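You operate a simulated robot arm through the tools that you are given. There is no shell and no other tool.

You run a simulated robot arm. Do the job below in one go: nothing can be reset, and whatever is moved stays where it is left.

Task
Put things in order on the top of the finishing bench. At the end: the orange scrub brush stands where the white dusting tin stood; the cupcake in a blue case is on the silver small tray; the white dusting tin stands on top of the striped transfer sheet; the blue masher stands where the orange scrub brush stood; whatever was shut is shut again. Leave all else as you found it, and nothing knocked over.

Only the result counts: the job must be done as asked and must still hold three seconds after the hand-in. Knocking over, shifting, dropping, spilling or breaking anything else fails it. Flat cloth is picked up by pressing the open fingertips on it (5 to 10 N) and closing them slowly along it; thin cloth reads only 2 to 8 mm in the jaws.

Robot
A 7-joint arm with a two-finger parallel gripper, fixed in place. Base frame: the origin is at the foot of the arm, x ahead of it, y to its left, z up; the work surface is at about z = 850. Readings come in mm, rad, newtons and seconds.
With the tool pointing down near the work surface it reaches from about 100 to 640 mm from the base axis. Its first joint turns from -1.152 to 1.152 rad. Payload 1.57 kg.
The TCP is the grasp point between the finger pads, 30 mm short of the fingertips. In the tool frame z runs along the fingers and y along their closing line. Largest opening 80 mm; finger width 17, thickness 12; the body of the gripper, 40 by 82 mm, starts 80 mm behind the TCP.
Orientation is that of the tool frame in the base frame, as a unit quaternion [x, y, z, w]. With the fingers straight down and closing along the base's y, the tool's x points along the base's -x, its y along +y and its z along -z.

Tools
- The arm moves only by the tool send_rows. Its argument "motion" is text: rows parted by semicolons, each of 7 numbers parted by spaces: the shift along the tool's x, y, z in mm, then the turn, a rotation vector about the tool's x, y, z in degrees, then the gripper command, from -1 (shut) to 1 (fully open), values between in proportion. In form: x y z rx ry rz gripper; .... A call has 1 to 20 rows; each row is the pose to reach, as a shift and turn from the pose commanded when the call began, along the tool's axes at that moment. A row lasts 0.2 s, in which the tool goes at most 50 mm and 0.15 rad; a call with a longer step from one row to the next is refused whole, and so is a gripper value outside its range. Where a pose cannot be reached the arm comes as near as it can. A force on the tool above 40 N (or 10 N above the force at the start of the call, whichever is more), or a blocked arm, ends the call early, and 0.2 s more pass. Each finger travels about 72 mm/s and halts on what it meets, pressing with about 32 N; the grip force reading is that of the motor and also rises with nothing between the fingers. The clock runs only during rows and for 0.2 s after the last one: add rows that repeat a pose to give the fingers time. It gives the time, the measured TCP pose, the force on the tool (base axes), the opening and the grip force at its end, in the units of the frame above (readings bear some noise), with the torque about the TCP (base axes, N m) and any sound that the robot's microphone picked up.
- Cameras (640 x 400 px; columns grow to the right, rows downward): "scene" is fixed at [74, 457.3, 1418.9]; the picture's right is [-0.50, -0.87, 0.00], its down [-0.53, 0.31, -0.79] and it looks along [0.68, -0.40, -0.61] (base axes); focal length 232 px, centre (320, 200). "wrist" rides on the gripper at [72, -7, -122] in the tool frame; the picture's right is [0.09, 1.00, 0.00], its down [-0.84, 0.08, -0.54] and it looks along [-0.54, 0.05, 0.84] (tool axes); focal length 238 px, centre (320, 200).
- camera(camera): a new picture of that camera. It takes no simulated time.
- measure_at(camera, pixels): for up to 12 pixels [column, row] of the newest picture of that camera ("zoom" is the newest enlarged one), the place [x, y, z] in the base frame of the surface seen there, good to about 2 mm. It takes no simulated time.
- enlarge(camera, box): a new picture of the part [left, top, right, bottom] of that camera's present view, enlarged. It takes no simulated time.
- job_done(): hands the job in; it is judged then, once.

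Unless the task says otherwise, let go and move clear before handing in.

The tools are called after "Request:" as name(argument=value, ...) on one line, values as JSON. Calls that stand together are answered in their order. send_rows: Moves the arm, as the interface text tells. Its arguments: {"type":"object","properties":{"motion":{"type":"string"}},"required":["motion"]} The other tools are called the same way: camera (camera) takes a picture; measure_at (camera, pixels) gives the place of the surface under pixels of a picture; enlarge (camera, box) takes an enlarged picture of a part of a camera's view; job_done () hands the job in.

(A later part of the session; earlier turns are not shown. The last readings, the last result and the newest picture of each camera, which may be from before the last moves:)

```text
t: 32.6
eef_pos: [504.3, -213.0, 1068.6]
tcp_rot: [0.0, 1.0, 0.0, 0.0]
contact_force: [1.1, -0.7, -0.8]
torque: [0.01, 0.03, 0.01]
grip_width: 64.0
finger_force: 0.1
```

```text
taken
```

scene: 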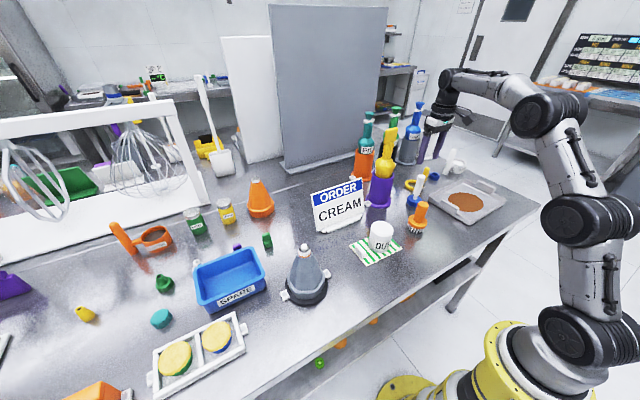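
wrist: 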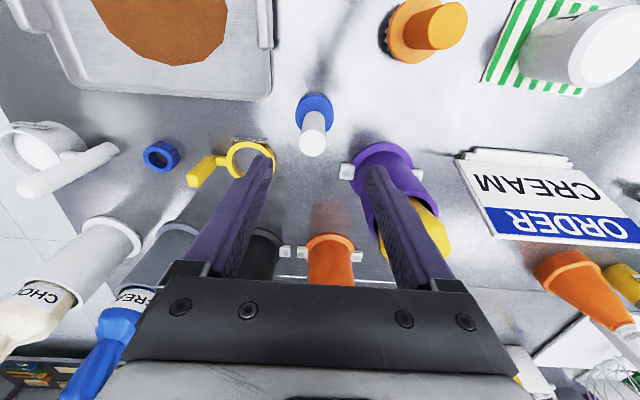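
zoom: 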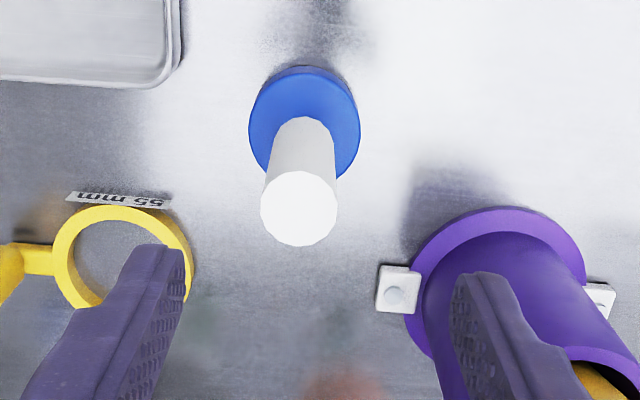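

The masher axis is at (508,-220), handle 25 mm wide, top z 971, foot top 871. I'll centre and descend to z≈936.

Request:
send_rows(motion="-4 -7 0 0 0 0 0.4; -4 -7 30 0 0 0 0.4; -4 -7 60 0 0 0 0.4; -4 -7 90 0 0 0 0.4; -4 -7 115 0 0 0 0.4; -4 -7 128 0 0 0 0.4; -4 -7 132 0 0 0 0.4; -4 -7 132 0 0 0 0.4")

Request:
camera(camera="wrist")

Request:
enlarge(camera="scene", box=[370, 120, 480, 240])

```text
t: 34.4
eef_pos: [506.9, -218.4, 936.7]
tcp_rot: [0.0, 1.0, 0.0, 0.0]
contact_force: [0.7, 0.1, -0.7]
torque: [0.01, 0.02, -0.01]
grip_width: 56.1
finger_force: 0.1
```

```text
taken
```

wrist: 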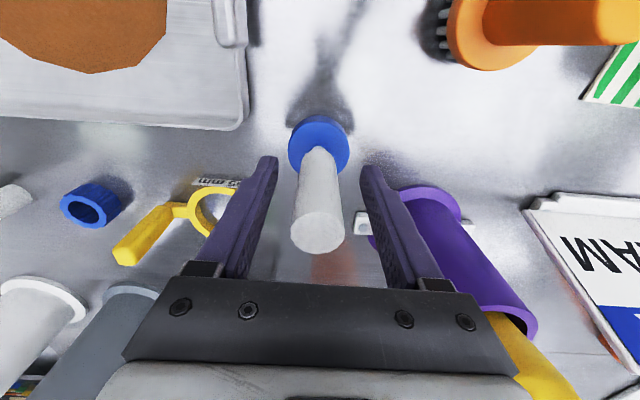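

```text
3.33 times, centred on (425, 180) of scene
```

zoom: 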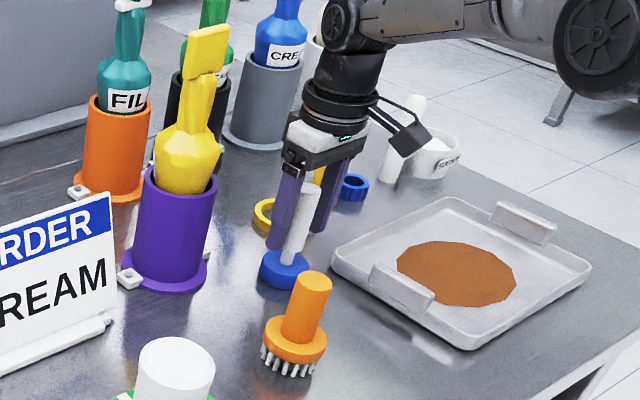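

The handle is centred between the fingers and the ring and crock are clear. I'll close and lift.

Request:
send_rows(motion="0 0 0 0 0 0 0; 0 0 0 0 0 0 -0.5; 0 0 0 0 0 0 -1; 0 0 0 0 0 0 -1; 0 0 0 0 0 0 -1")

Request:
send_rows(motion="0 0 -5 0 0 0 -1; 0 0 -15 0 0 0 -1; 0 0 -30 0 0 0 -1; 0 0 -50 0 0 0 -1; 0 0 -75 0 0 0 -1; 0 0 -75 0 0 0 -1")

Request:
camera(camera="wrist")

Request:
enlarge(camera="scene", box=[370, 100, 480, 240])

```text
t: 35.6
eef_pos: [506.0, -218.9, 935.4]
tcp_rot: [0.0, 1.0, 0.0, 0.0]
contact_force: [0.3, -0.6, -0.3]
torque: [-0.02, 0.02, 0.03]
grip_width: 25.3
finger_force: 31.7
```

```text
t: 37.0
eef_pos: [508.6, -220.3, 1012.4]
tcp_rot: [-0.001, 1.0, -0.001, 0.0]
contact_force: [-0.4, -0.4, -2.0]
torque: [0.0, 0.0, 0.02]
grip_width: 25.5
finger_force: 31.7
```

```text
taken
```

wrist: 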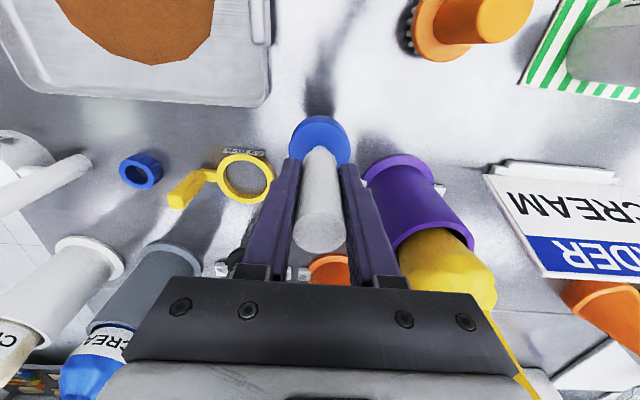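

```text
2.86 times, centred on (425, 170) of scene
```

zoom: 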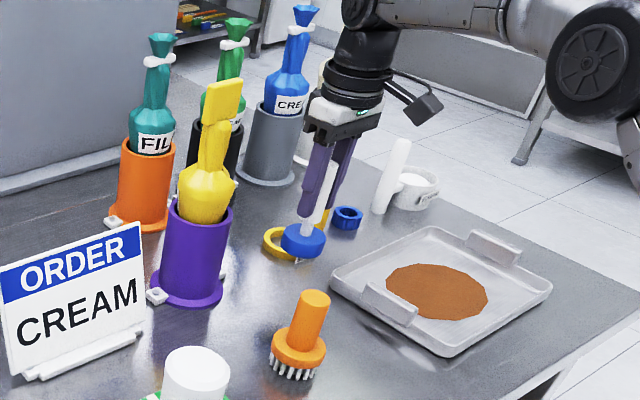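

The masher is held (25.4 mm) and lifted. I'll pull back to x≈460, raise, and carry it across toward the brush's old spot.

Request:
send_rows(motion="20 0 -15 0 0 0 -1; 40 10 -30 0 0 0 -1; 48 45 -45 0 0 0 -1; 48 85 -50 0 0 0 -1; 48 130 -50 0 0 0 -1; 48 170 -50 0 0 0 -1; 48 210 -50 0 0 0 -1; 48 250 -50 0 0 0 -1; 48 290 -50 0 0 0 -1; 48 330 -50 0 0 0 -1; 48 370 -50 0 0 0 -1; 48 410 -50 0 0 0 -1; 48 440 -50 0 0 0 -1; 46 465 -50 0 0 0 -1; 30 475 -45 0 0 0 -1; 5 479 -35 0 0 0 -1; -20 479.5 -20 0 0 0 -1; -41.5 479.5 0 0 0 0 -1; -41.5 479.5 0 0 0 0 -1")

Request:
camera(camera="wrist")

Request:
camera(camera="scene")

```text
t: 41.0
eef_pos: [547.5, 257.9, 1012.8]
tcp_rot: [0.0, 1.0, 0.0, 0.0]
contact_force: [0.3, 1.1, -1.2]
torque: [0.03, -0.02, 0.01]
grip_width: 25.4
finger_force: 31.9
```

```text
taken
```

wrist: 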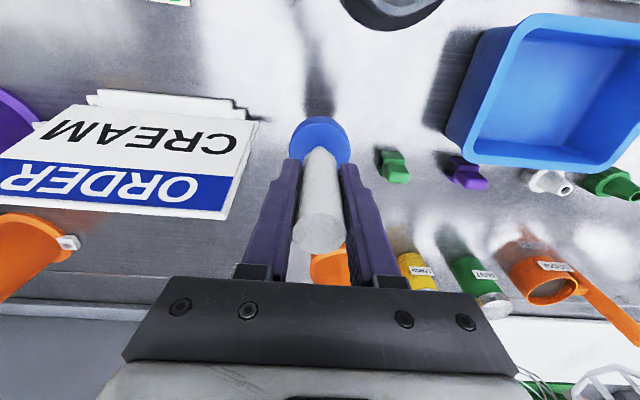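

```text
taken
```

scene: 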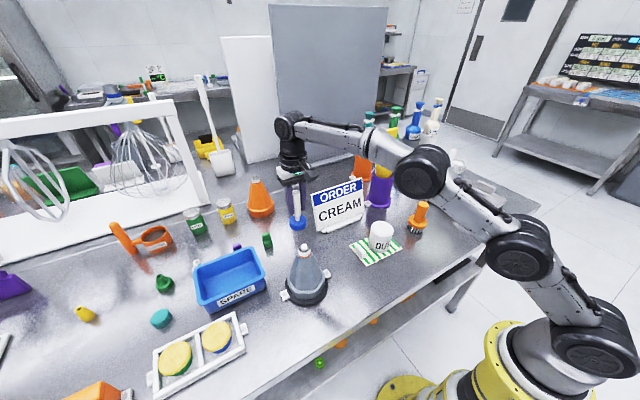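

The masher is above the brush's old spot (reading 547.5,257.9 vs 549,260). I'll nudge by +1 mm each way and lower to just above the bench.

Request:
send_rows(motion="-1 1 20 0 0 0 -1; -1 1 40 0 0 0 -1; -1 1 56 0 0 0 -1; -1 1 66 0 0 0 -1; -1 1 71 0 0 0 -1; -1 1 71 0 0 0 -1")

Request:
send_rows(motion="0 0 1 0 0 0 -1; 0 0 2 0 0 0 -1; 0 0 2 0 0 0 -1")

```text
t: 42.4
eef_pos: [550.1, 259.9, 940.6]
tcp_rot: [-0.001, 1.0, 0.0, 0.0]
contact_force: [0.9, -0.5, -2.3]
torque: [-0.01, 0.0, 0.02]
grip_width: 25.3
finger_force: 32.4
```

```text
t: 43.2
eef_pos: [550.0, 260.3, 939.4]
tcp_rot: [0.0, 1.0, 0.0, -0.001]
contact_force: [-0.1, -0.4, -1.4]
torque: [0.03, -0.04, 0.0]
grip_width: 25.3
finger_force: 32.1
```

Request:
send_rows(motion="0 0 0.8 0 0 0 -1; 0 0 1.2 0 0 0 -1; 0 0 1.2 0 0 0 -1")

Request:
send_rows(motion="0 0 0.8 0 0 0 -1; 0 0 0.8 0 0 0 -1")

```text
t: 44.0
eef_pos: [550.8, 261.2, 935.7]
tcp_rot: [0.0, 1.0, 0.0, 0.0]
contact_force: [-0.3, -0.3, -0.8]
torque: [0.0, -0.02, -0.01]
grip_width: 25.4
finger_force: 32.0
```

```text
t: 44.6
eef_pos: [550.6, 259.0, 935.4]
tcp_rot: [0.0, 1.0, 0.0, 0.0]
contact_force: [-0.1, 0.1, -1.3]
torque: [-0.02, 0.02, -0.02]
grip_width: 25.5
finger_force: 32.0
```

Request:
send_rows(motion="0 0 0.8 0 0 0 -1; 0 0 0.8 0 0 0 -1")

Request:
enlarge(camera="scene", box=[260, 160, 350, 250])

```text
t: 45.2
eef_pos: [549.7, 260.9, 937.4]
tcp_rot: [0.0, 1.0, 0.0, 0.0]
contact_force: [-0.3, -0.1, -1.3]
torque: [0.02, 0.01, -0.02]
grip_width: 25.4
finger_force: 31.5
```

```text
4.44 times, centred on (305, 205) of scene
```

zoom: 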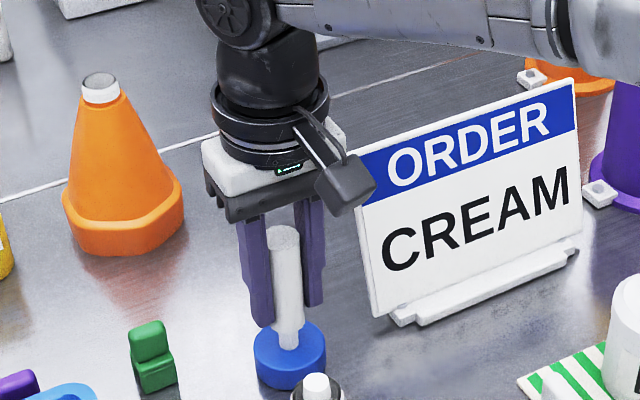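

Still at weight force only (-1.3 N). I'll keep easing down by sub-millimetre steps.

Request:
send_rows(motion="0 0 0.8 0 0 0 -1; 0 0 0.8 0 0 0 -1")

Request:
send_rows(motion="0 0 0.7 0 0 0 -1; 0 0 0.7 0 0 0 -1")

```text
t: 45.8
eef_pos: [549.5, 261.3, 936.1]
tcp_rot: [0.0, 1.0, 0.0, 0.001]
contact_force: [0.3, -0.2, 0.6]
torque: [0.03, -0.02, 0.04]
grip_width: 25.5
finger_force: 31.6
```

```text
t: 46.4
eef_pos: [550.5, 260.4, 935.2]
tcp_rot: [-0.001, 1.0, 0.0, 0.0]
contact_force: [-2.2, 0.6, 5.8]
torque: [0.02, 0.21, 0.0]
grip_width: 25.5
finger_force: 32.0
```

The masher is seated (5.8 N). I'll back off the pressure, open, and rise straight up.

Request:
send_rows(motion="0 0 -0.7 0 0 0 -0.25; 0 0 -0.7 0 0 0 0.1; 0 0 -0.7 0 0 0 0.4; 0 0 -0.7 0 0 0 0.4; 0 0 -20 0 0 0 0.4; 0 0 -50 0 0 0 0.4; 0 0 -75 0 0 0 0.4; 30 0 -95 0 0 0 0.4; 65 0 -120 0 0 0 0.4; 100 0 -140 0 0 0 0.4; 100 0 -140 0 0 0 0.4")

Request:
camera(camera="wrist")

Request:
camera(camera="scene")

```text
t: 48.8
eef_pos: [448.5, 260.3, 1074.5]
tcp_rot: [0.0, 1.0, 0.0, -0.001]
contact_force: [0.5, 0.0, -0.7]
torque: [0.01, -0.03, 0.02]
grip_width: 56.0
finger_force: 0.0
```

```text
taken
```

wrist: 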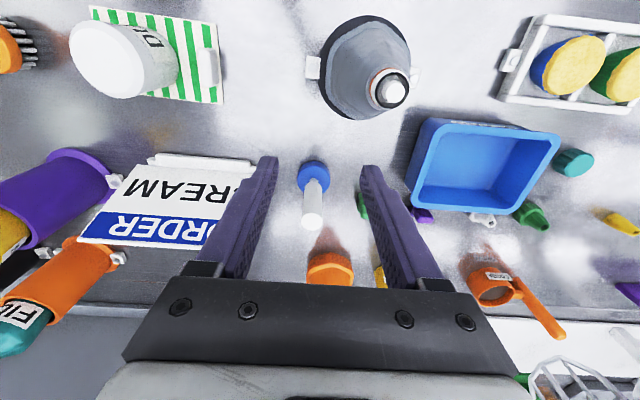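

```text
taken
```

scene: 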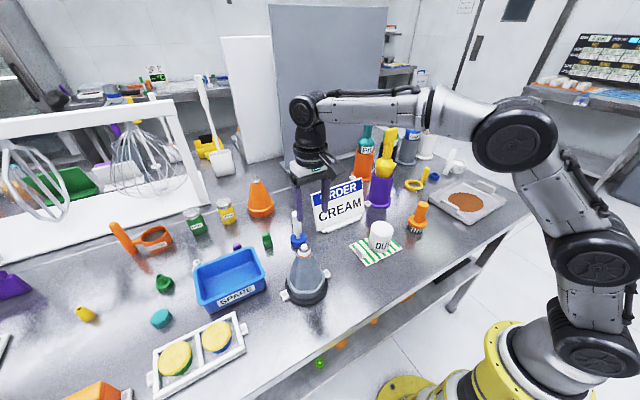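

The masher stands on the brush's old spot. Now I'll rise above the cone and move toward the cupcake rack (blue cupcake at (570,60) in the wrist view).

Request:
send_rows(motion="0 0 -25 0 0 0 1; 10 25 -40 0 0 0 1; 30 55 -45 0 0 0 1; 50 85 -45 0 0 0 1; 70 120 -45 0 0 0 1; 90 155 -45 0 0 0 1; 105 185 -45 0 0 0 1; 115 205 -45 0 0 0 1; 115 205 -45 0 0 0 1")

Request:
camera(camera="wrist")

Request:
camera(camera="scene")

```text
t: 50.8
eef_pos: [335.4, 467.0, 1119.8]
tcp_rot: [0.001, 1.0, 0.001, 0.0]
contact_force: [0.8, -0.5, -0.3]
torque: [0.01, -0.02, 0.0]
grip_width: 80.0
finger_force: 0.1
```

```text
taken
```

wrist: 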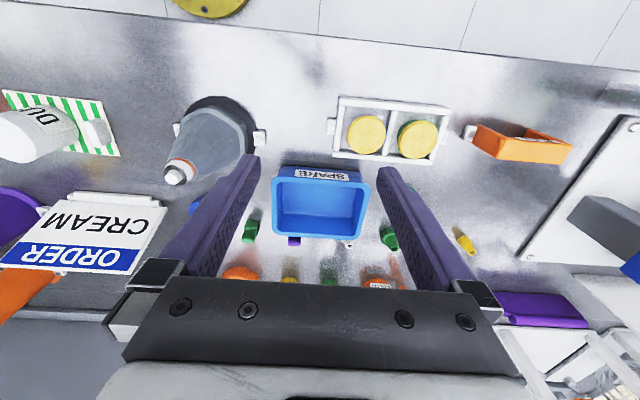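

```text
taken
```

scene: 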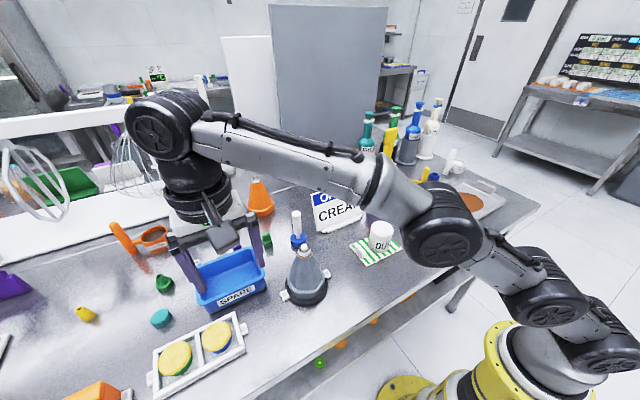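

The blue-cased cupcake is the left of the two in this view (367,133), i.e. the lower-y one. I'll enlarge the rack and measure its walls and the cupcake.

Request:
enlarge(camera="wrist", box=[320, 80, 470, 180])

Request:
measure_at(camera="wrist", pixels=[[348, 133], [385, 133], [367, 116], [367, 151], [367, 133], [338, 130], [392, 130], [365, 106], [365, 157], [340, 105], [420, 137], [330, 127]])

```text
4.00 times, centred on (395, 130) of wrist
```

zoom: 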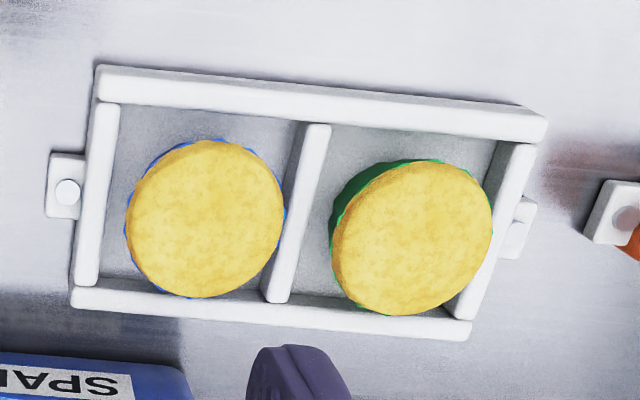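

```text
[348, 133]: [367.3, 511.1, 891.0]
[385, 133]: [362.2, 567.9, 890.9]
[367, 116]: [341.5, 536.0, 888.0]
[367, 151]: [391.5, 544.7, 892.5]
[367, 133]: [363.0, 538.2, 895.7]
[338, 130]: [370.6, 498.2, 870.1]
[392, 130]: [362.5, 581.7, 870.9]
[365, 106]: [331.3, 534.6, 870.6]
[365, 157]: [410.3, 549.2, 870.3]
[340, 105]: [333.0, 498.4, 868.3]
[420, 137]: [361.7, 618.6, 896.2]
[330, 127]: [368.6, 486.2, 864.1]
```

The cupcake is about 60 mm across, centred near (367,539), top 896; the rack rim at z≈871 leaves too little side gap, so I'll grip above the rim with the closing line tangential, to clear the green cupcake. Checking the SPARE box edges first.

Request:
measure_at(camera="wrist", pixels=[[282, 172], [320, 172], [358, 183], [363, 190], [275, 190], [320, 182], [420, 157], [433, 131], [180, 175], [205, 130], [385, 110], [445, 110]])

Request:
measure_at(camera="scene", pixels=[[297, 215], [298, 240], [293, 240], [419, 207], [415, 225], [381, 228], [380, 247]])

```text
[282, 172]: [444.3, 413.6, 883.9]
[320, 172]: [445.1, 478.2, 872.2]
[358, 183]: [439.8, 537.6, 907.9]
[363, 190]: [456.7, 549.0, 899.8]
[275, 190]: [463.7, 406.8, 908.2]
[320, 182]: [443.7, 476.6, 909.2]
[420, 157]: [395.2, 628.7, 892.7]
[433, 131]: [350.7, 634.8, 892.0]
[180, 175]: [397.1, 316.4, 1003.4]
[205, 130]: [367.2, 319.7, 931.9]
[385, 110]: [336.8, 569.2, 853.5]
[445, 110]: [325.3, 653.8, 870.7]
```

```text
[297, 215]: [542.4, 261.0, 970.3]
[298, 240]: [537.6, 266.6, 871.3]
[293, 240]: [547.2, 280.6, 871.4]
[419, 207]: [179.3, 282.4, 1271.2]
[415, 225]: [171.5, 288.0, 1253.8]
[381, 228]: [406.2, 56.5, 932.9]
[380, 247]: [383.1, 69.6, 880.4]
```

The box edge is at x≥440 (z 909), clear of the planned grasp. I'll turn the tool about its axis by -55.8° so the fingers close tangentially.

Request:
send_rows(motion="0 0 0 0 0 -8 1; 0 0 0 0 0 -16 1; 0 0 0 0 0 -24 1; 0 0 0 0 0 -32 1; 0 0 0 0 0 -40 1; 0 0 0 0 0 -48 1; 0 0 0 0 0 -55.8 1; 0 0 0 0 0 -55.8 1")

Request:
camera(camera="wrist")

```text
t: 52.6
eef_pos: [334.0, 465.6, 1120.3]
tcp_rot: [-0.47, 0.883, 0.0, 0.0]
contact_force: [0.8, 0.0, -0.4]
torque: [-0.02, 0.02, 0.0]
grip_width: 79.8
finger_force: 0.0
```

```text
taken
```

wrist: 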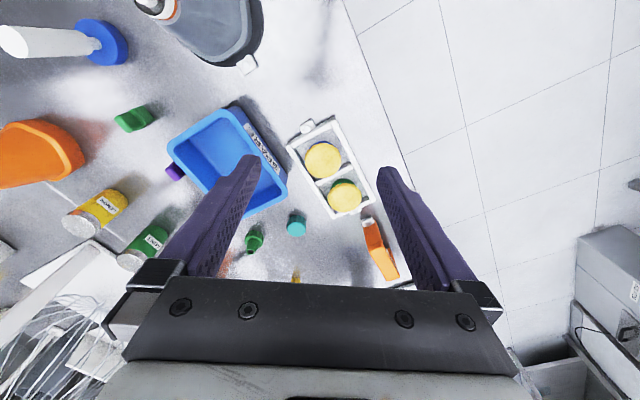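

Orientation is right (tool x now points toward the base). I'll approach above the cupcake while descending to z≈980 and tilting 7° outward to gain reach.

Request:
send_rows(motion="-10 2 20 0 -1 0 1; -20 4 45 0 -2 0 1; -32 6 70 0 -3 0 1; -45 8 95 0 -4 0 1; -58 10 115 0 -5 0 1; -70 12 130 0 -6 0 1; -79.3 13.6 140 0 -7 0 1; -79.3 13.6 140 0 -7 0 1")

Request:
camera(camera="wrist")

Request:
enlarge(camera="wrist", box=[240, 70, 400, 230])

Request:
camera(camera="scene")

```text
t: 54.4
eef_pos: [368.0, 540.2, 978.5]
tcp_rot: [-0.467, 0.882, 0.029, 0.054]
contact_force: [-0.1, 0.1, -0.5]
torque: [-0.02, -0.02, 0.05]
grip_width: 80.1
finger_force: 0.0
```

```text
taken
```

wrist: 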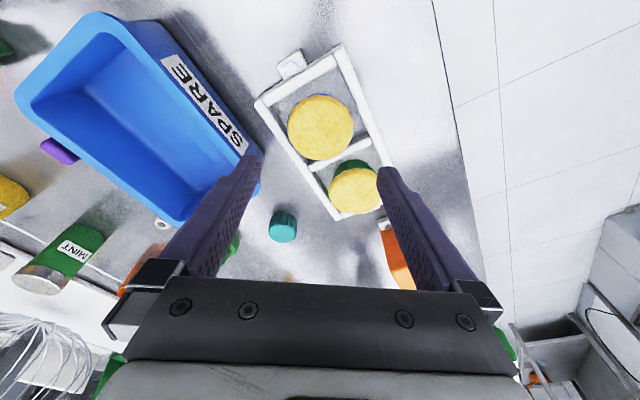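

```text
2.50 times, centred on (320, 150) of wrist
```

zoom: 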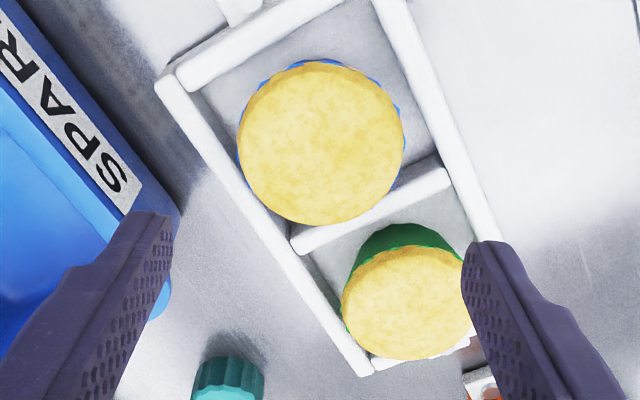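

```text
taken
```

scene: 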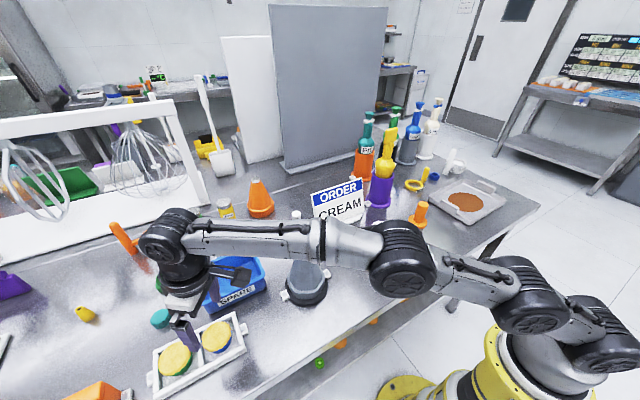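

TCP is (368,540,978.5), and the cupcake top is centred near (320,127). I'll measure its rim here to find its exact centre.

Request:
measure_at(camera="wrist", pixels=[[290, 127], [351, 127], [320, 97], [320, 156], [320, 127], [299, 106], [341, 106], [299, 148], [341, 148], [352, 190], [330, 190], [378, 190]])

Request:
measure_at(camera="wrist", pixels=[[300, 85], [340, 60], [262, 108], [290, 155], [345, 152], [365, 100], [320, 190], [243, 150], [225, 125]])

```text
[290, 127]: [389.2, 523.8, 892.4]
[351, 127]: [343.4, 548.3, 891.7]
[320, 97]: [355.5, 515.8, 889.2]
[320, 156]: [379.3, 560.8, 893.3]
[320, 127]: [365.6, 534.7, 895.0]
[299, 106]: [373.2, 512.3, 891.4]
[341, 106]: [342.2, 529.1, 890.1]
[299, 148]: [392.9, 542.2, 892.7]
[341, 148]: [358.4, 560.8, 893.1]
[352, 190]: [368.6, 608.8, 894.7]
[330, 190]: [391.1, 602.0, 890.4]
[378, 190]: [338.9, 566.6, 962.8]
```

```text
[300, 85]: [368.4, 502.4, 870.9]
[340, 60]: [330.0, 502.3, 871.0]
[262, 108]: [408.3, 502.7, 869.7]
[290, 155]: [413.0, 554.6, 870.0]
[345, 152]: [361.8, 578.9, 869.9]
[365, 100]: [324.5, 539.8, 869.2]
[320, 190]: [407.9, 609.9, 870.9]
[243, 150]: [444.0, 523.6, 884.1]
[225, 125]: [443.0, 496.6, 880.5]
```

The centre is about (366.5,536.5), so I need to come inward about 6.5 mm. I'll do that while descending to fingertips just above the cupcake top, then check.

Request:
send_rows(motion="5 -0.5 13 0 0 0 1; 9 -0.9 27 0 0 0 1; 11.3 -0.9 38.9 0 0 0 1; 11.3 -0.9 38.9 0 0 0 1")

Request:
camera(camera="wrist")

Request:
enlarge(camera="wrist", box=[220, 60, 420, 240])

Request:
enlarge(camera="scene", box=[130, 240, 290, 400])

```text
t: 55.4
eef_pos: [365.5, 532.2, 939.5]
tcp_rot: [-0.467, 0.882, 0.029, 0.053]
contact_force: [0.3, 0.2, -0.5]
torque: [0.01, 0.0, 0.01]
grip_width: 79.9
finger_force: 0.1
```

```text
taken
```

wrist: 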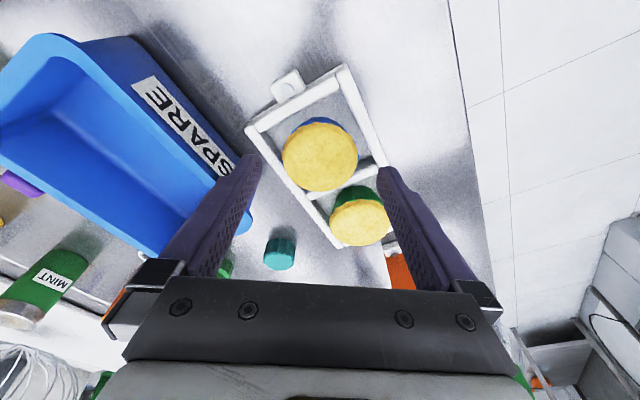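

```text
2.22 times, centred on (320, 150) of wrist
```

zoom: 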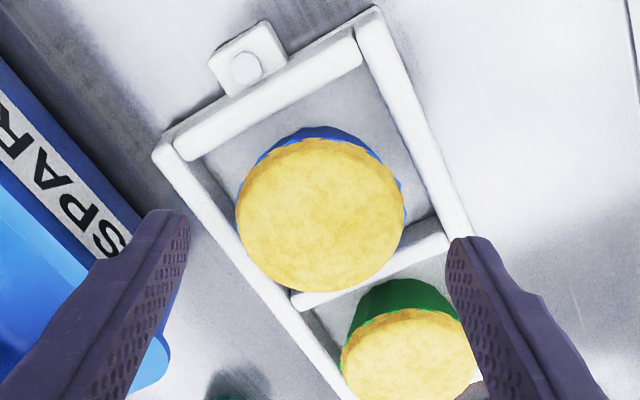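

```text
2.50 times, centred on (210, 320) of scene
```

zoom: 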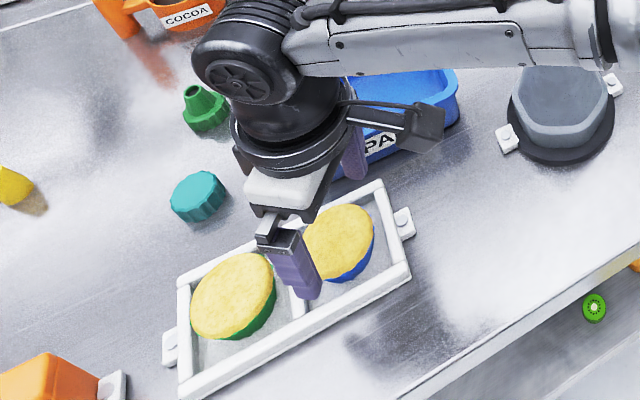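

The cupcake is centred between the fingers (circle centre col 320), and the green one is clear. I'll descend to TCP z≈905, fingertips about 3 mm above the rack rim.

Request:
send_rows(motion="1.2 0 10 0 0 0 1; 2.4 0 20 0 0 0 1; 3.4 0 28 0 0 0 1; 4.0 0 32.5 0 0 0 1; 4.2 0 34.2 0 0 0 1; 4.2 0 34.2 0 0 0 1")

Request:
camera(camera="wrist")

Request:
enlarge(camera="wrist", box=[220, 100, 420, 280])

Request:
enlarge(camera="scene", box=[150, 280, 260, 390])

```text
t: 56.8
eef_pos: [366.0, 531.1, 904.5]
tcp_rot: [-0.467, 0.882, 0.028, 0.054]
contact_force: [0.2, 0.5, 0.6]
torque: [0.01, 0.02, -0.01]
grip_width: 80.0
finger_force: 0.0
```

```text
taken
```

wrist: 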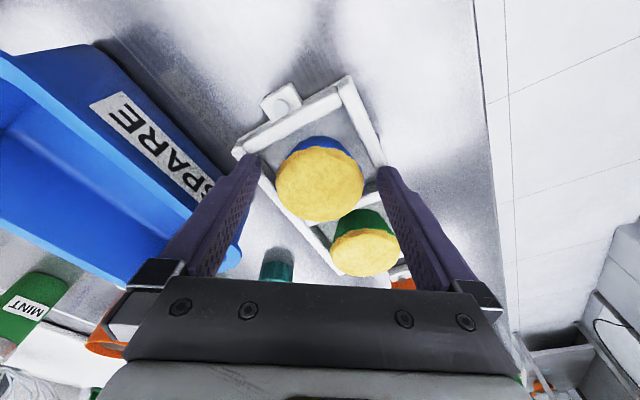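

```text
2.22 times, centred on (320, 190) of wrist
```

zoom: 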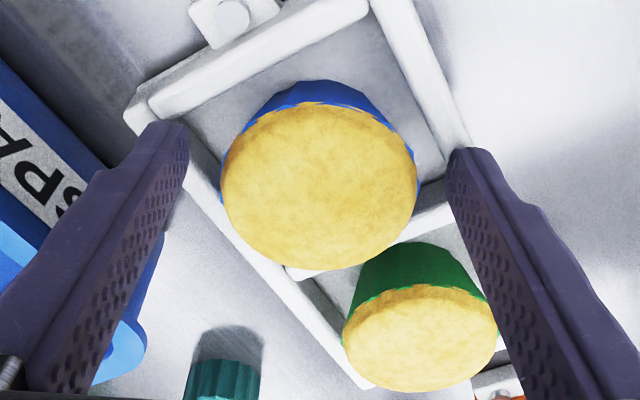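

```text
3.64 times, centred on (205, 335) of scene
```

zoom: 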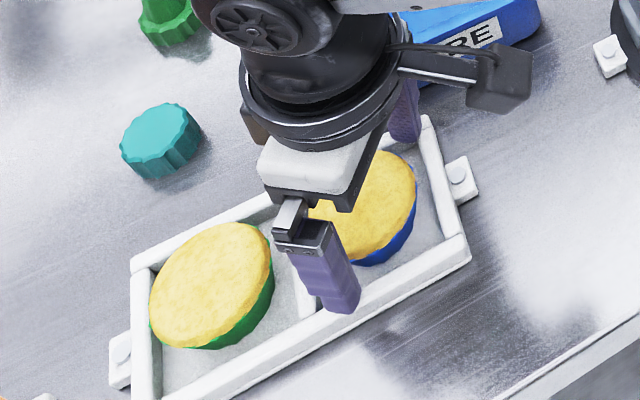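

The cupcake is on the tool axis (top centre at (319.5,183)). I'll close gently and watch the width and force.

Request:
send_rows(motion="0 0 0 0 0 0 0.7; 0 0 0 0 0 0 0.55; 0 0 0 0 0 0 0.45; 0 0 0 0 0 0 0.4; 0 0 0 0 0 0 0.4")

```text
t: 58.0
eef_pos: [364.9, 532.2, 903.5]
tcp_rot: [-0.467, 0.882, 0.028, 0.054]
contact_force: [-0.1, 0.4, 0.1]
torque: [0.02, 0.01, -0.02]
grip_width: 58.4
finger_force: 31.7
```

Gripped at 58.4 mm with 32 N. I'll lift vertically a little and check that it comes along.

Request:
send_rows(motion="0 0 0 0 0 0 0; -0.4 0 -3 0 0 0 0; -1.2 0 -10 0 0 0 0; -2.5 0 -20 0 0 0 0; -4.9 0 -39.7 0 0 0 0; -4.9 0 -39.7 0 0 0 0")

Request:
camera(camera="wrist")

Request:
enlarge(camera="scene", box=[150, 260, 270, 390])

```text
t: 59.4
eef_pos: [365.1, 531.5, 944.3]
tcp_rot: [-0.467, 0.882, 0.028, 0.054]
contact_force: [0.2, 0.3, -0.6]
torque: [0.0, -0.01, 0.01]
grip_width: 58.1
finger_force: 32.4
```

```text
taken
```

wrist: 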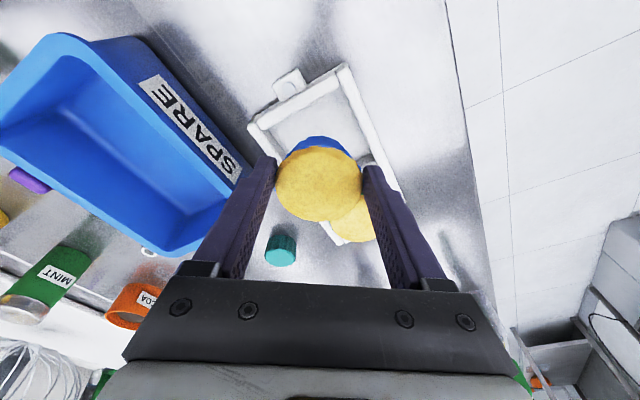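

```text
3.08 times, centred on (210, 325) of scene
```

zoom: 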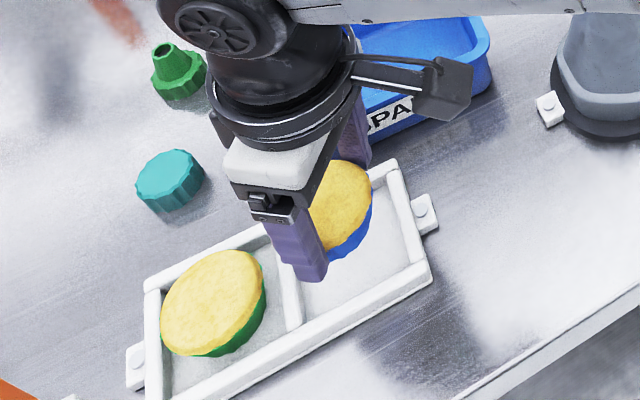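

The blue cupcake is up and its compartment is empty. I'll raise it, draw it inward, and bring the tool back to vertical.

Request:
send_rows(motion="6.3 0 -31 0 0 0 0; 21.9 0 -68.2 0 1.5 0 0; 48 0 -101.6 0 3.5 0 0; 74.7 0 -130.1 0 5.5 0 0; 93.3 0 -142.4 0 7 0 0; 93.3 0 -142.4 0 7 0 0")

Request:
camera(camera="wrist")

Request:
camera(camera="scene")

```text
t: 60.8
eef_pos: [304.1, 440.5, 1075.4]
tcp_rot: [-0.468, 0.884, -0.001, -0.001]
contact_force: [-1.2, 0.2, -0.1]
torque: [0.06, 0.01, 0.03]
grip_width: 58.2
finger_force: 32.5
```

```text
taken
```

wrist: 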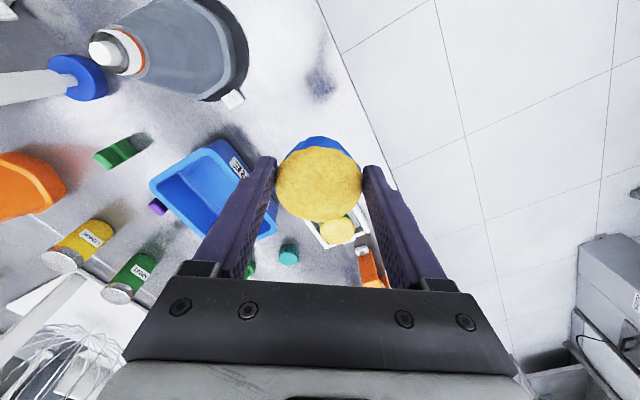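

```text
taken
```

scene: 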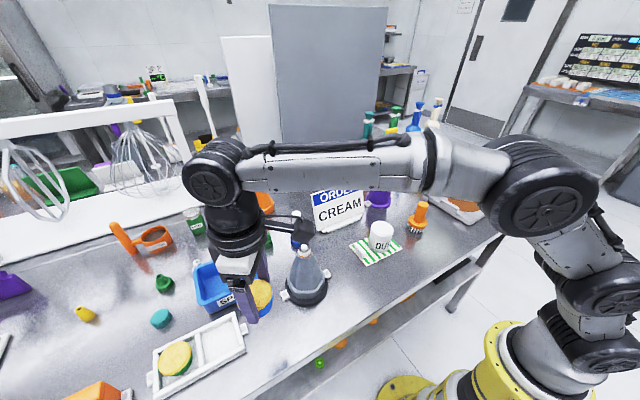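

All clear. I'll turn the tool back to the original yaw in place (z≈1075) before travelling.

Request:
send_rows(motion="0 0 -5 0 0 8 0; 0 0 -10 0 0 16 0; 0 0 -15 0 0 24 0; 0 0 -15 0 0 32 0; 0 0 -15 0 0 40 0; 0 0 -15 0 0 48 0; 0 0 -15 0 0 55.8 0; 0 0 -15 0 0 55.8 0")

```text
t: 62.6
eef_pos: [303.3, 441.4, 1090.4]
tcp_rot: [0.0, 1.0, -0.001, 0.0]
contact_force: [0.1, -0.3, 0.1]
torque: [-0.01, 0.0, 0.02]
grip_width: 57.7
finger_force: 31.7
```

Yaw restored at (303,441,1090). I'll carry the cupcake across in an arc at this height, staying back from the sign and the tall bottle.

Request:
send_rows(motion="2 -20 0 0 0 0 0; 2 -50 0 0 0 0 0; -1 -85 0 0 0 0 0; -10 -120 0 0 0 0 0; -20 -155 0 0 0 0 0; -29 -190 0 0 0 0 0; -36.5 -225 0 0 0 0 0; -43 -260 0 0 0 0 0; -50 -295 0 0 0 0 0; -55 -330 0 0 0 0 0; -59 -365 0 0 0 0 0; -63 -400 0 0 0 0 0; -66 -435 0 0 0 0 0; -68 -465 0 0 0 0 0; -68 -485 0 0 0 0 0; -68 -485 0 0 0 0 0")

Request:
camera(camera="wrist")

```text
t: 66.0
eef_pos: [372.4, -43.9, 1091.3]
tcp_rot: [-0.001, 1.0, 0.0, 0.0]
contact_force: [-0.3, 0.6, -0.8]
torque: [-0.01, 0.0, 0.0]
grip_width: 58.0
finger_force: 32.2
```

```text
taken
```

wrist: 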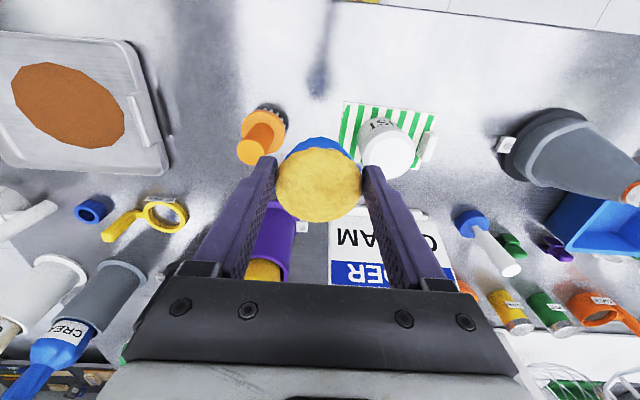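

Everything still stands and the cupcake is secure. I'll continue to above the tray.

Request:
send_rows(motion="-1 -20 0 0 0 0 0; -2 -50 0 0 0 0 0; -3 -85 0 0 0 0 0; -4 -120 0 0 0 0 0; -6 -155 0 0 0 0 0; -8 -190 0 0 0 0 0; -11 -225 0 0 0 0 0; -14 -260 0 0 0 0 0; -18 -295 0 0 0 0 0; -21 -325 0 0 0 0 0; -23 -346 0 0 0 0 0; -23 -346 0 0 0 0 0")

Request:
camera(camera="wrist")

Request:
camera(camera="scene")

```text
t: 68.6
eef_pos: [395.0, -389.1, 1091.5]
tcp_rot: [0.001, 1.0, 0.0, -0.001]
contact_force: [-0.6, -0.3, 0.0]
torque: [0.02, 0.01, 0.0]
grip_width: 57.7
finger_force: 32.4
```

```text
taken
```

wrist: 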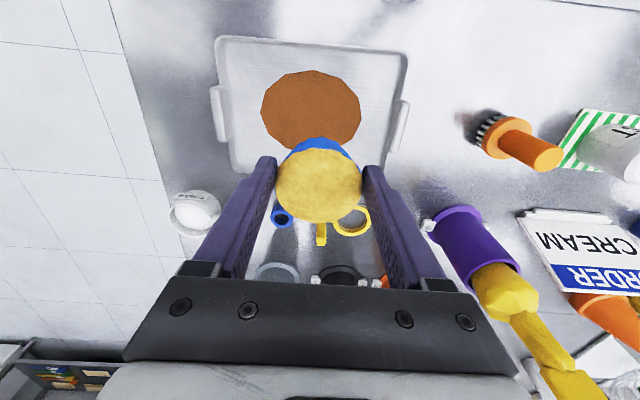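

```text
taken
```

scene: 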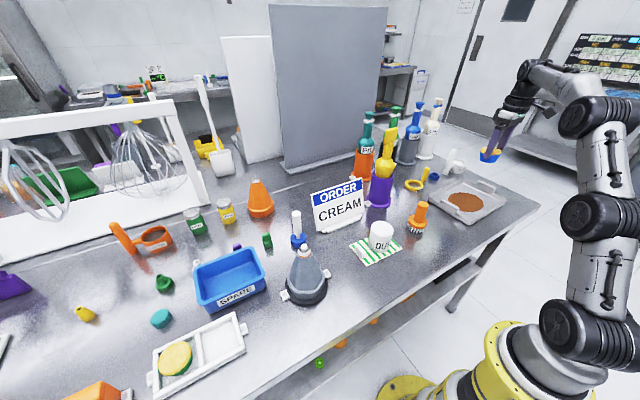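

The tray is below (cols 212–408) with the brown patch centred near (310,110). I'll measure the tray floor, its rims and the patch edges to choose the spot.

Request:
enlarge(camera="wrist", box=[200, 20, 420, 200])

Request:
measure_at(camera="wrist", pixels=[[310, 110], [263, 110], [360, 110], [310, 71], [290, 148], [240, 100], [380, 100], [235, 150], [375, 155], [310, 52], [245, 60], [380, 70]])

Request:
measure_at(camera="wrist", pixels=[[218, 115], [400, 125], [220, 40], [404, 55], [238, 168], [318, 180], [250, 130], [370, 130], [340, 45]])

```text
2.22 times, centred on (310, 110) of wrist
```

zoom: 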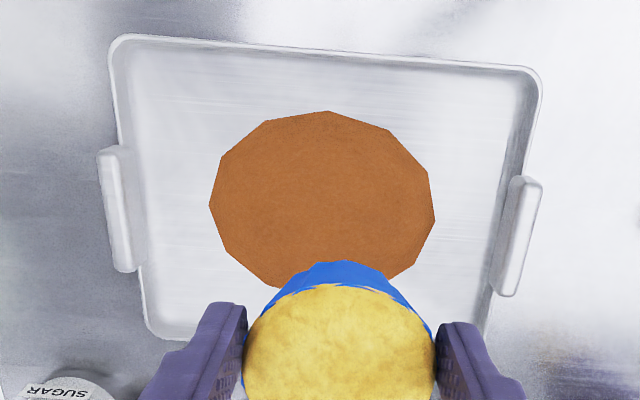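

```text
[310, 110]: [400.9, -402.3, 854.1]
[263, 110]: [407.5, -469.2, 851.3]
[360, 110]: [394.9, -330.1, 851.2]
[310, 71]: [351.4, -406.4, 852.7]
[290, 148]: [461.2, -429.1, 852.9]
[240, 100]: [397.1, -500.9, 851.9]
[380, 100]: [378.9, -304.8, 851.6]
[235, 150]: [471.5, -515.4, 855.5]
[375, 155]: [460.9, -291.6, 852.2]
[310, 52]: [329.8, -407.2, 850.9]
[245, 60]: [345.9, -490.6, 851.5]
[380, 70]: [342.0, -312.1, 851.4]
```

```text
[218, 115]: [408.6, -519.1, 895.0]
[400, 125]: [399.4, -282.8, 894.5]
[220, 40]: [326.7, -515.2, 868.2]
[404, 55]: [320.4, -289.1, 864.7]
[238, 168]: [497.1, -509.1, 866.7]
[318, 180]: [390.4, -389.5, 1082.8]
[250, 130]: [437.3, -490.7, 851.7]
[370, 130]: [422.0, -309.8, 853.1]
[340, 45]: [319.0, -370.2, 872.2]
```

The patch (x≈351–461, y≈-469–-330) fills the tray's middle, and the held cupcake is tilted 7° relative to the tool. I'll first set it on the free bench at about (365,-205) with the tool re-tilted 7°, then regrip it vertically for a clean tray corner.

Request:
send_rows(motion="3 20 0 0 0 0 0; 8 50 0 0 0 0 0; 13 85 0 0 0 0 0; 18 120 0 0 0 0 0; 24 150 0 0 0 0 0; 28 173 0 0 0 0 0; 30 184 0 0 0 0 0; 30 184 15 0 -3.5 0 0; 30 184 40 0 -7 0 0; 30 184 75 0 -7 0 0; 30 184 110 0 -7 0 0; 30 184 140 0 -7 0 0; 30 184 140 0 -7 0 0")

Request:
camera(camera="wrist")

Request:
camera(camera="scene")

```text
t: 71.4
eef_pos: [365.6, -206.6, 948.7]
tcp_rot: [-0.001, 0.998, 0.0, 0.061]
contact_force: [-1.6, -0.5, -0.3]
torque: [0.01, -0.02, -0.03]
grip_width: 57.7
finger_force: 32.0
```

```text
taken
```

wrist: 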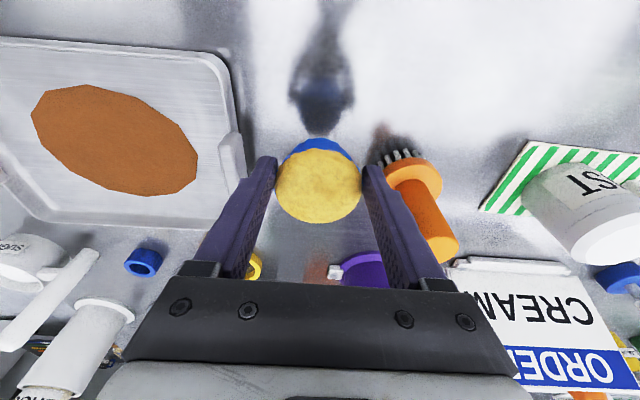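

```text
taken
```

scene: 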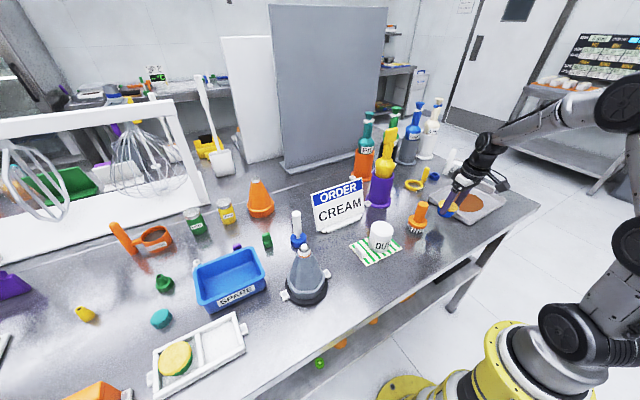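

The tool is tilted again so the cupcake hangs upright, with brush and tray clear on both sides. I'll lower it to near the bench.

Request:
send_rows(motion="1.8 0 15 0 0 0 0; 3.7 0 30 0 0 0 0; 4.9 0 39.7 0 0 0 0; 5.2 0 42.7 0 0 0 0; 5.2 0 42.7 0 0 0 0")

Request:
enlarge(camera="scene", box=[400, 160, 510, 260])

```text
t: 72.6
eef_pos: [364.9, -204.7, 907.2]
tcp_rot: [0.0, 0.998, 0.0, 0.06]
contact_force: [0.1, 0.0, -0.9]
torque: [0.0, 0.03, -0.03]
grip_width: 57.5
finger_force: 32.1
```

```text
4.00 times, centred on (455, 210) of scene
```

zoom: 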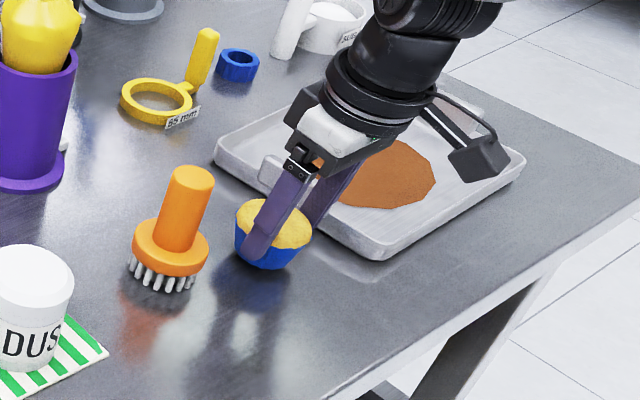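

The cupcake looks upright just above the bench. I'll lower in small steps until contact.

Request:
send_rows(motion="0.2 0 2 0 0 0 0; 0.4 0 3.5 0 0 0 0; 0.4 0 3.5 0 0 0 0")

Request:
send_rows(motion="0.1 0 1 0 0 0 0; 0.1 0 1 0 0 0 0")

Request:
send_rows(motion="0.1 0 0.9 0 0 0 0; 0.1 0 0.9 0 0 0 0")

```text
t: 73.4
eef_pos: [365.8, -203.8, 902.7]
tcp_rot: [0.0, 0.998, 0.0, 0.061]
contact_force: [0.2, 0.0, 0.2]
torque: [0.02, 0.0, -0.01]
grip_width: 57.6
finger_force: 32.4
```

```text
t: 74.0
eef_pos: [363.9, -206.5, 902.1]
tcp_rot: [0.0, 0.998, -0.001, 0.061]
contact_force: [-0.5, -0.3, -0.3]
torque: [0.03, -0.05, 0.01]
grip_width: 57.9
finger_force: 32.1
```

```text
t: 74.6
eef_pos: [363.7, -204.9, 901.6]
tcp_rot: [0.001, 0.998, 0.0, 0.061]
contact_force: [-0.8, 0.0, 0.2]
torque: [0.0, -0.01, -0.03]
grip_width: 57.6
finger_force: 32.2
```

Request:
send_rows(motion="0.1 0 0.8 0 0 0 0; 0.1 0 0.8 0 0 0 0")

Request:
send_rows(motion="0.1 0 0.7 0 0 0 0; 0.1 0 0.7 0 0 0 0")

Request:
enlarge(camera="scene", box=[410, 180, 480, 250])

```text
t: 75.2
eef_pos: [364.8, -204.8, 900.6]
tcp_rot: [0.0, 0.998, 0.0, 0.061]
contact_force: [-0.4, -0.6, -0.4]
torque: [0.02, 0.02, -0.01]
grip_width: 57.4
finger_force: 32.1
```

```text
t: 75.8
eef_pos: [365.2, -203.7, 899.6]
tcp_rot: [0.0, 0.998, 0.0, 0.061]
contact_force: [0.3, 0.0, -1.4]
torque: [-0.01, -0.02, 0.01]
grip_width: 57.6
finger_force: 31.7
```

```text
5.71 times, centred on (445, 215) of scene
```

zoom: 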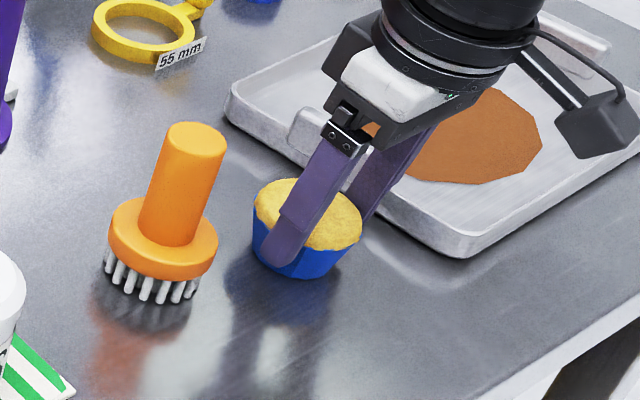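

No contact yet (force noise only), and the reflection gap under the cupcake is small. I'll keep lowering.

Request:
send_rows(motion="0.1 0 0.8 0 0 0 0; 0.1 0 0.8 0 0 0 0")

Request:
send_rows(motion="0.1 0 0.8 0 0 0 0; 0.1 0 0.8 0 0 0 0")

Request:
send_rows(motion="0.1 0 0.8 0 0 0 0; 0.1 0 0.8 0 0 0 0")

```text
t: 76.4
eef_pos: [364.5, -204.2, 897.8]
tcp_rot: [0.001, 0.998, 0.0, 0.061]
contact_force: [-0.3, -0.2, -0.2]
torque: [0.0, 0.0, 0.02]
grip_width: 57.6
finger_force: 32.3
```

```text
t: 77.0
eef_pos: [364.9, -204.8, 897.8]
tcp_rot: [0.0, 0.998, 0.0, 0.061]
contact_force: [-1.1, 0.2, 2.7]
torque: [0.09, 0.0, 0.06]
grip_width: 57.6
finger_force: 31.8
```

```text
t: 77.6
eef_pos: [364.1, -204.7, 898.4]
tcp_rot: [0.0, 0.998, -0.002, 0.061]
contact_force: [-5.1, 2.8, 14.1]
torque: [0.18, 0.1, 0.03]
grip_width: 57.5
finger_force: 31.9
```

Contact made (14 N) with TCP at z≈898. I'll back off slightly, open, and rise straight up to regrip.

Request:
send_rows(motion="-0.1 0 -0.9 0 0 0 0.4; -0.1 0 -0.9 0 0 0 0.6; -0.1 0 -0.9 0 0 0 0.7; -0.1 0 -0.9 0 0 0 0.7; -2.4 0 -20 0 0 0 0.7; -5.5 0 -45 0 0 0 0.7; -8.5 0 -70 0 0 0 0.7; -12.2 0 -100 0 3.5 0 0.7; -14.6 0 -120 0 7 0 0.7; -14.6 0 -120 0 7 0 0.7")

Request:
camera(camera="wrist")

Request:
enlarge(camera="scene", box=[400, 160, 510, 260])

```text
t: 79.8
eef_pos: [365.5, -206.4, 1016.4]
tcp_rot: [-0.001, 1.0, 0.0, -0.001]
contact_force: [-1.0, 1.0, -1.0]
torque: [0.02, -0.01, 0.04]
grip_width: 68.1
finger_force: 0.1
```

```text
taken
```

wrist: 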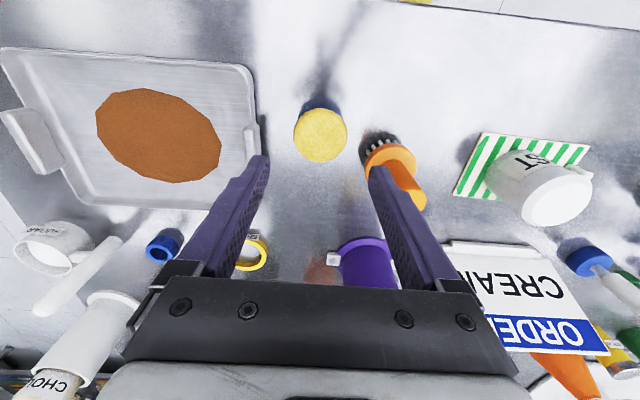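

```text
4.00 times, centred on (455, 210) of scene
```

zoom: 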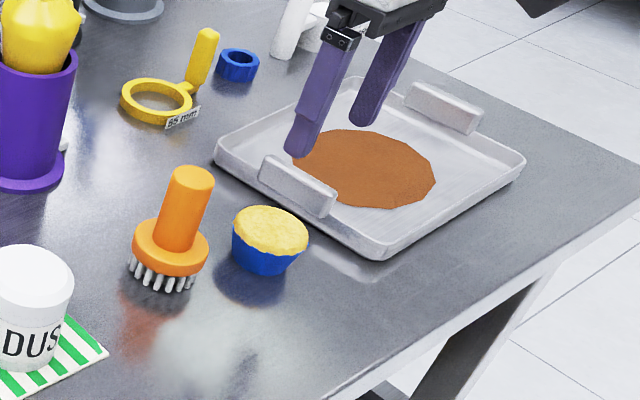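

The cupcake stands upright on the bench, seen at (320,135). I'll measure it and the tray corner/handle again from here.

Request:
measure_at(camera="wrist", pixels=[[295, 135], [345, 135], [320, 111], [320, 160], [320, 135], [330, 101], [255, 140], [247, 128], [252, 155], [250, 75], [236, 72], [247, 95]])

Request:
camera(camera="scene")

Request:
measure_at(camera="scene", pixels=[[443, 203], [442, 216], [435, 211], [452, 211], [442, 200], [458, 211], [441, 228], [460, 213], [440, 200], [465, 225]])

```text
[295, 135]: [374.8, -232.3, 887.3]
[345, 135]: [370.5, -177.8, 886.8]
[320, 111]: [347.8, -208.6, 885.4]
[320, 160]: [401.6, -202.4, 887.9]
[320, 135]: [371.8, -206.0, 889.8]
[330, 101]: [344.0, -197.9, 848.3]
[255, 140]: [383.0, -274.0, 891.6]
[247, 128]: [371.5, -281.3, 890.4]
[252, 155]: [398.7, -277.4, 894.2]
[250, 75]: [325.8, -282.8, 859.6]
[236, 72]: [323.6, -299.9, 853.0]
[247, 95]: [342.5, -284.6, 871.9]
```

```text
taken
```

scene: 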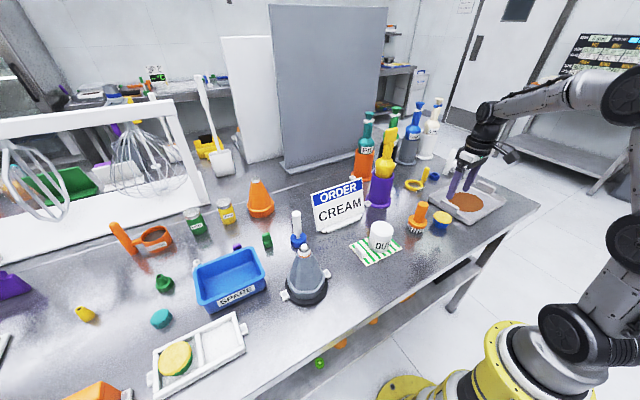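

```text
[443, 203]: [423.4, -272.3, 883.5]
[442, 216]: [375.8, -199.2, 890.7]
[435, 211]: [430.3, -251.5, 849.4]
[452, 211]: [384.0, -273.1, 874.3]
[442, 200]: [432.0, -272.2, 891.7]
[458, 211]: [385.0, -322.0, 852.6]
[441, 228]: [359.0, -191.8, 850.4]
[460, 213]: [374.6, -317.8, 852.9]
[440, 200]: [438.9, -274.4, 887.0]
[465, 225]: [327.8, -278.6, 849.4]
```

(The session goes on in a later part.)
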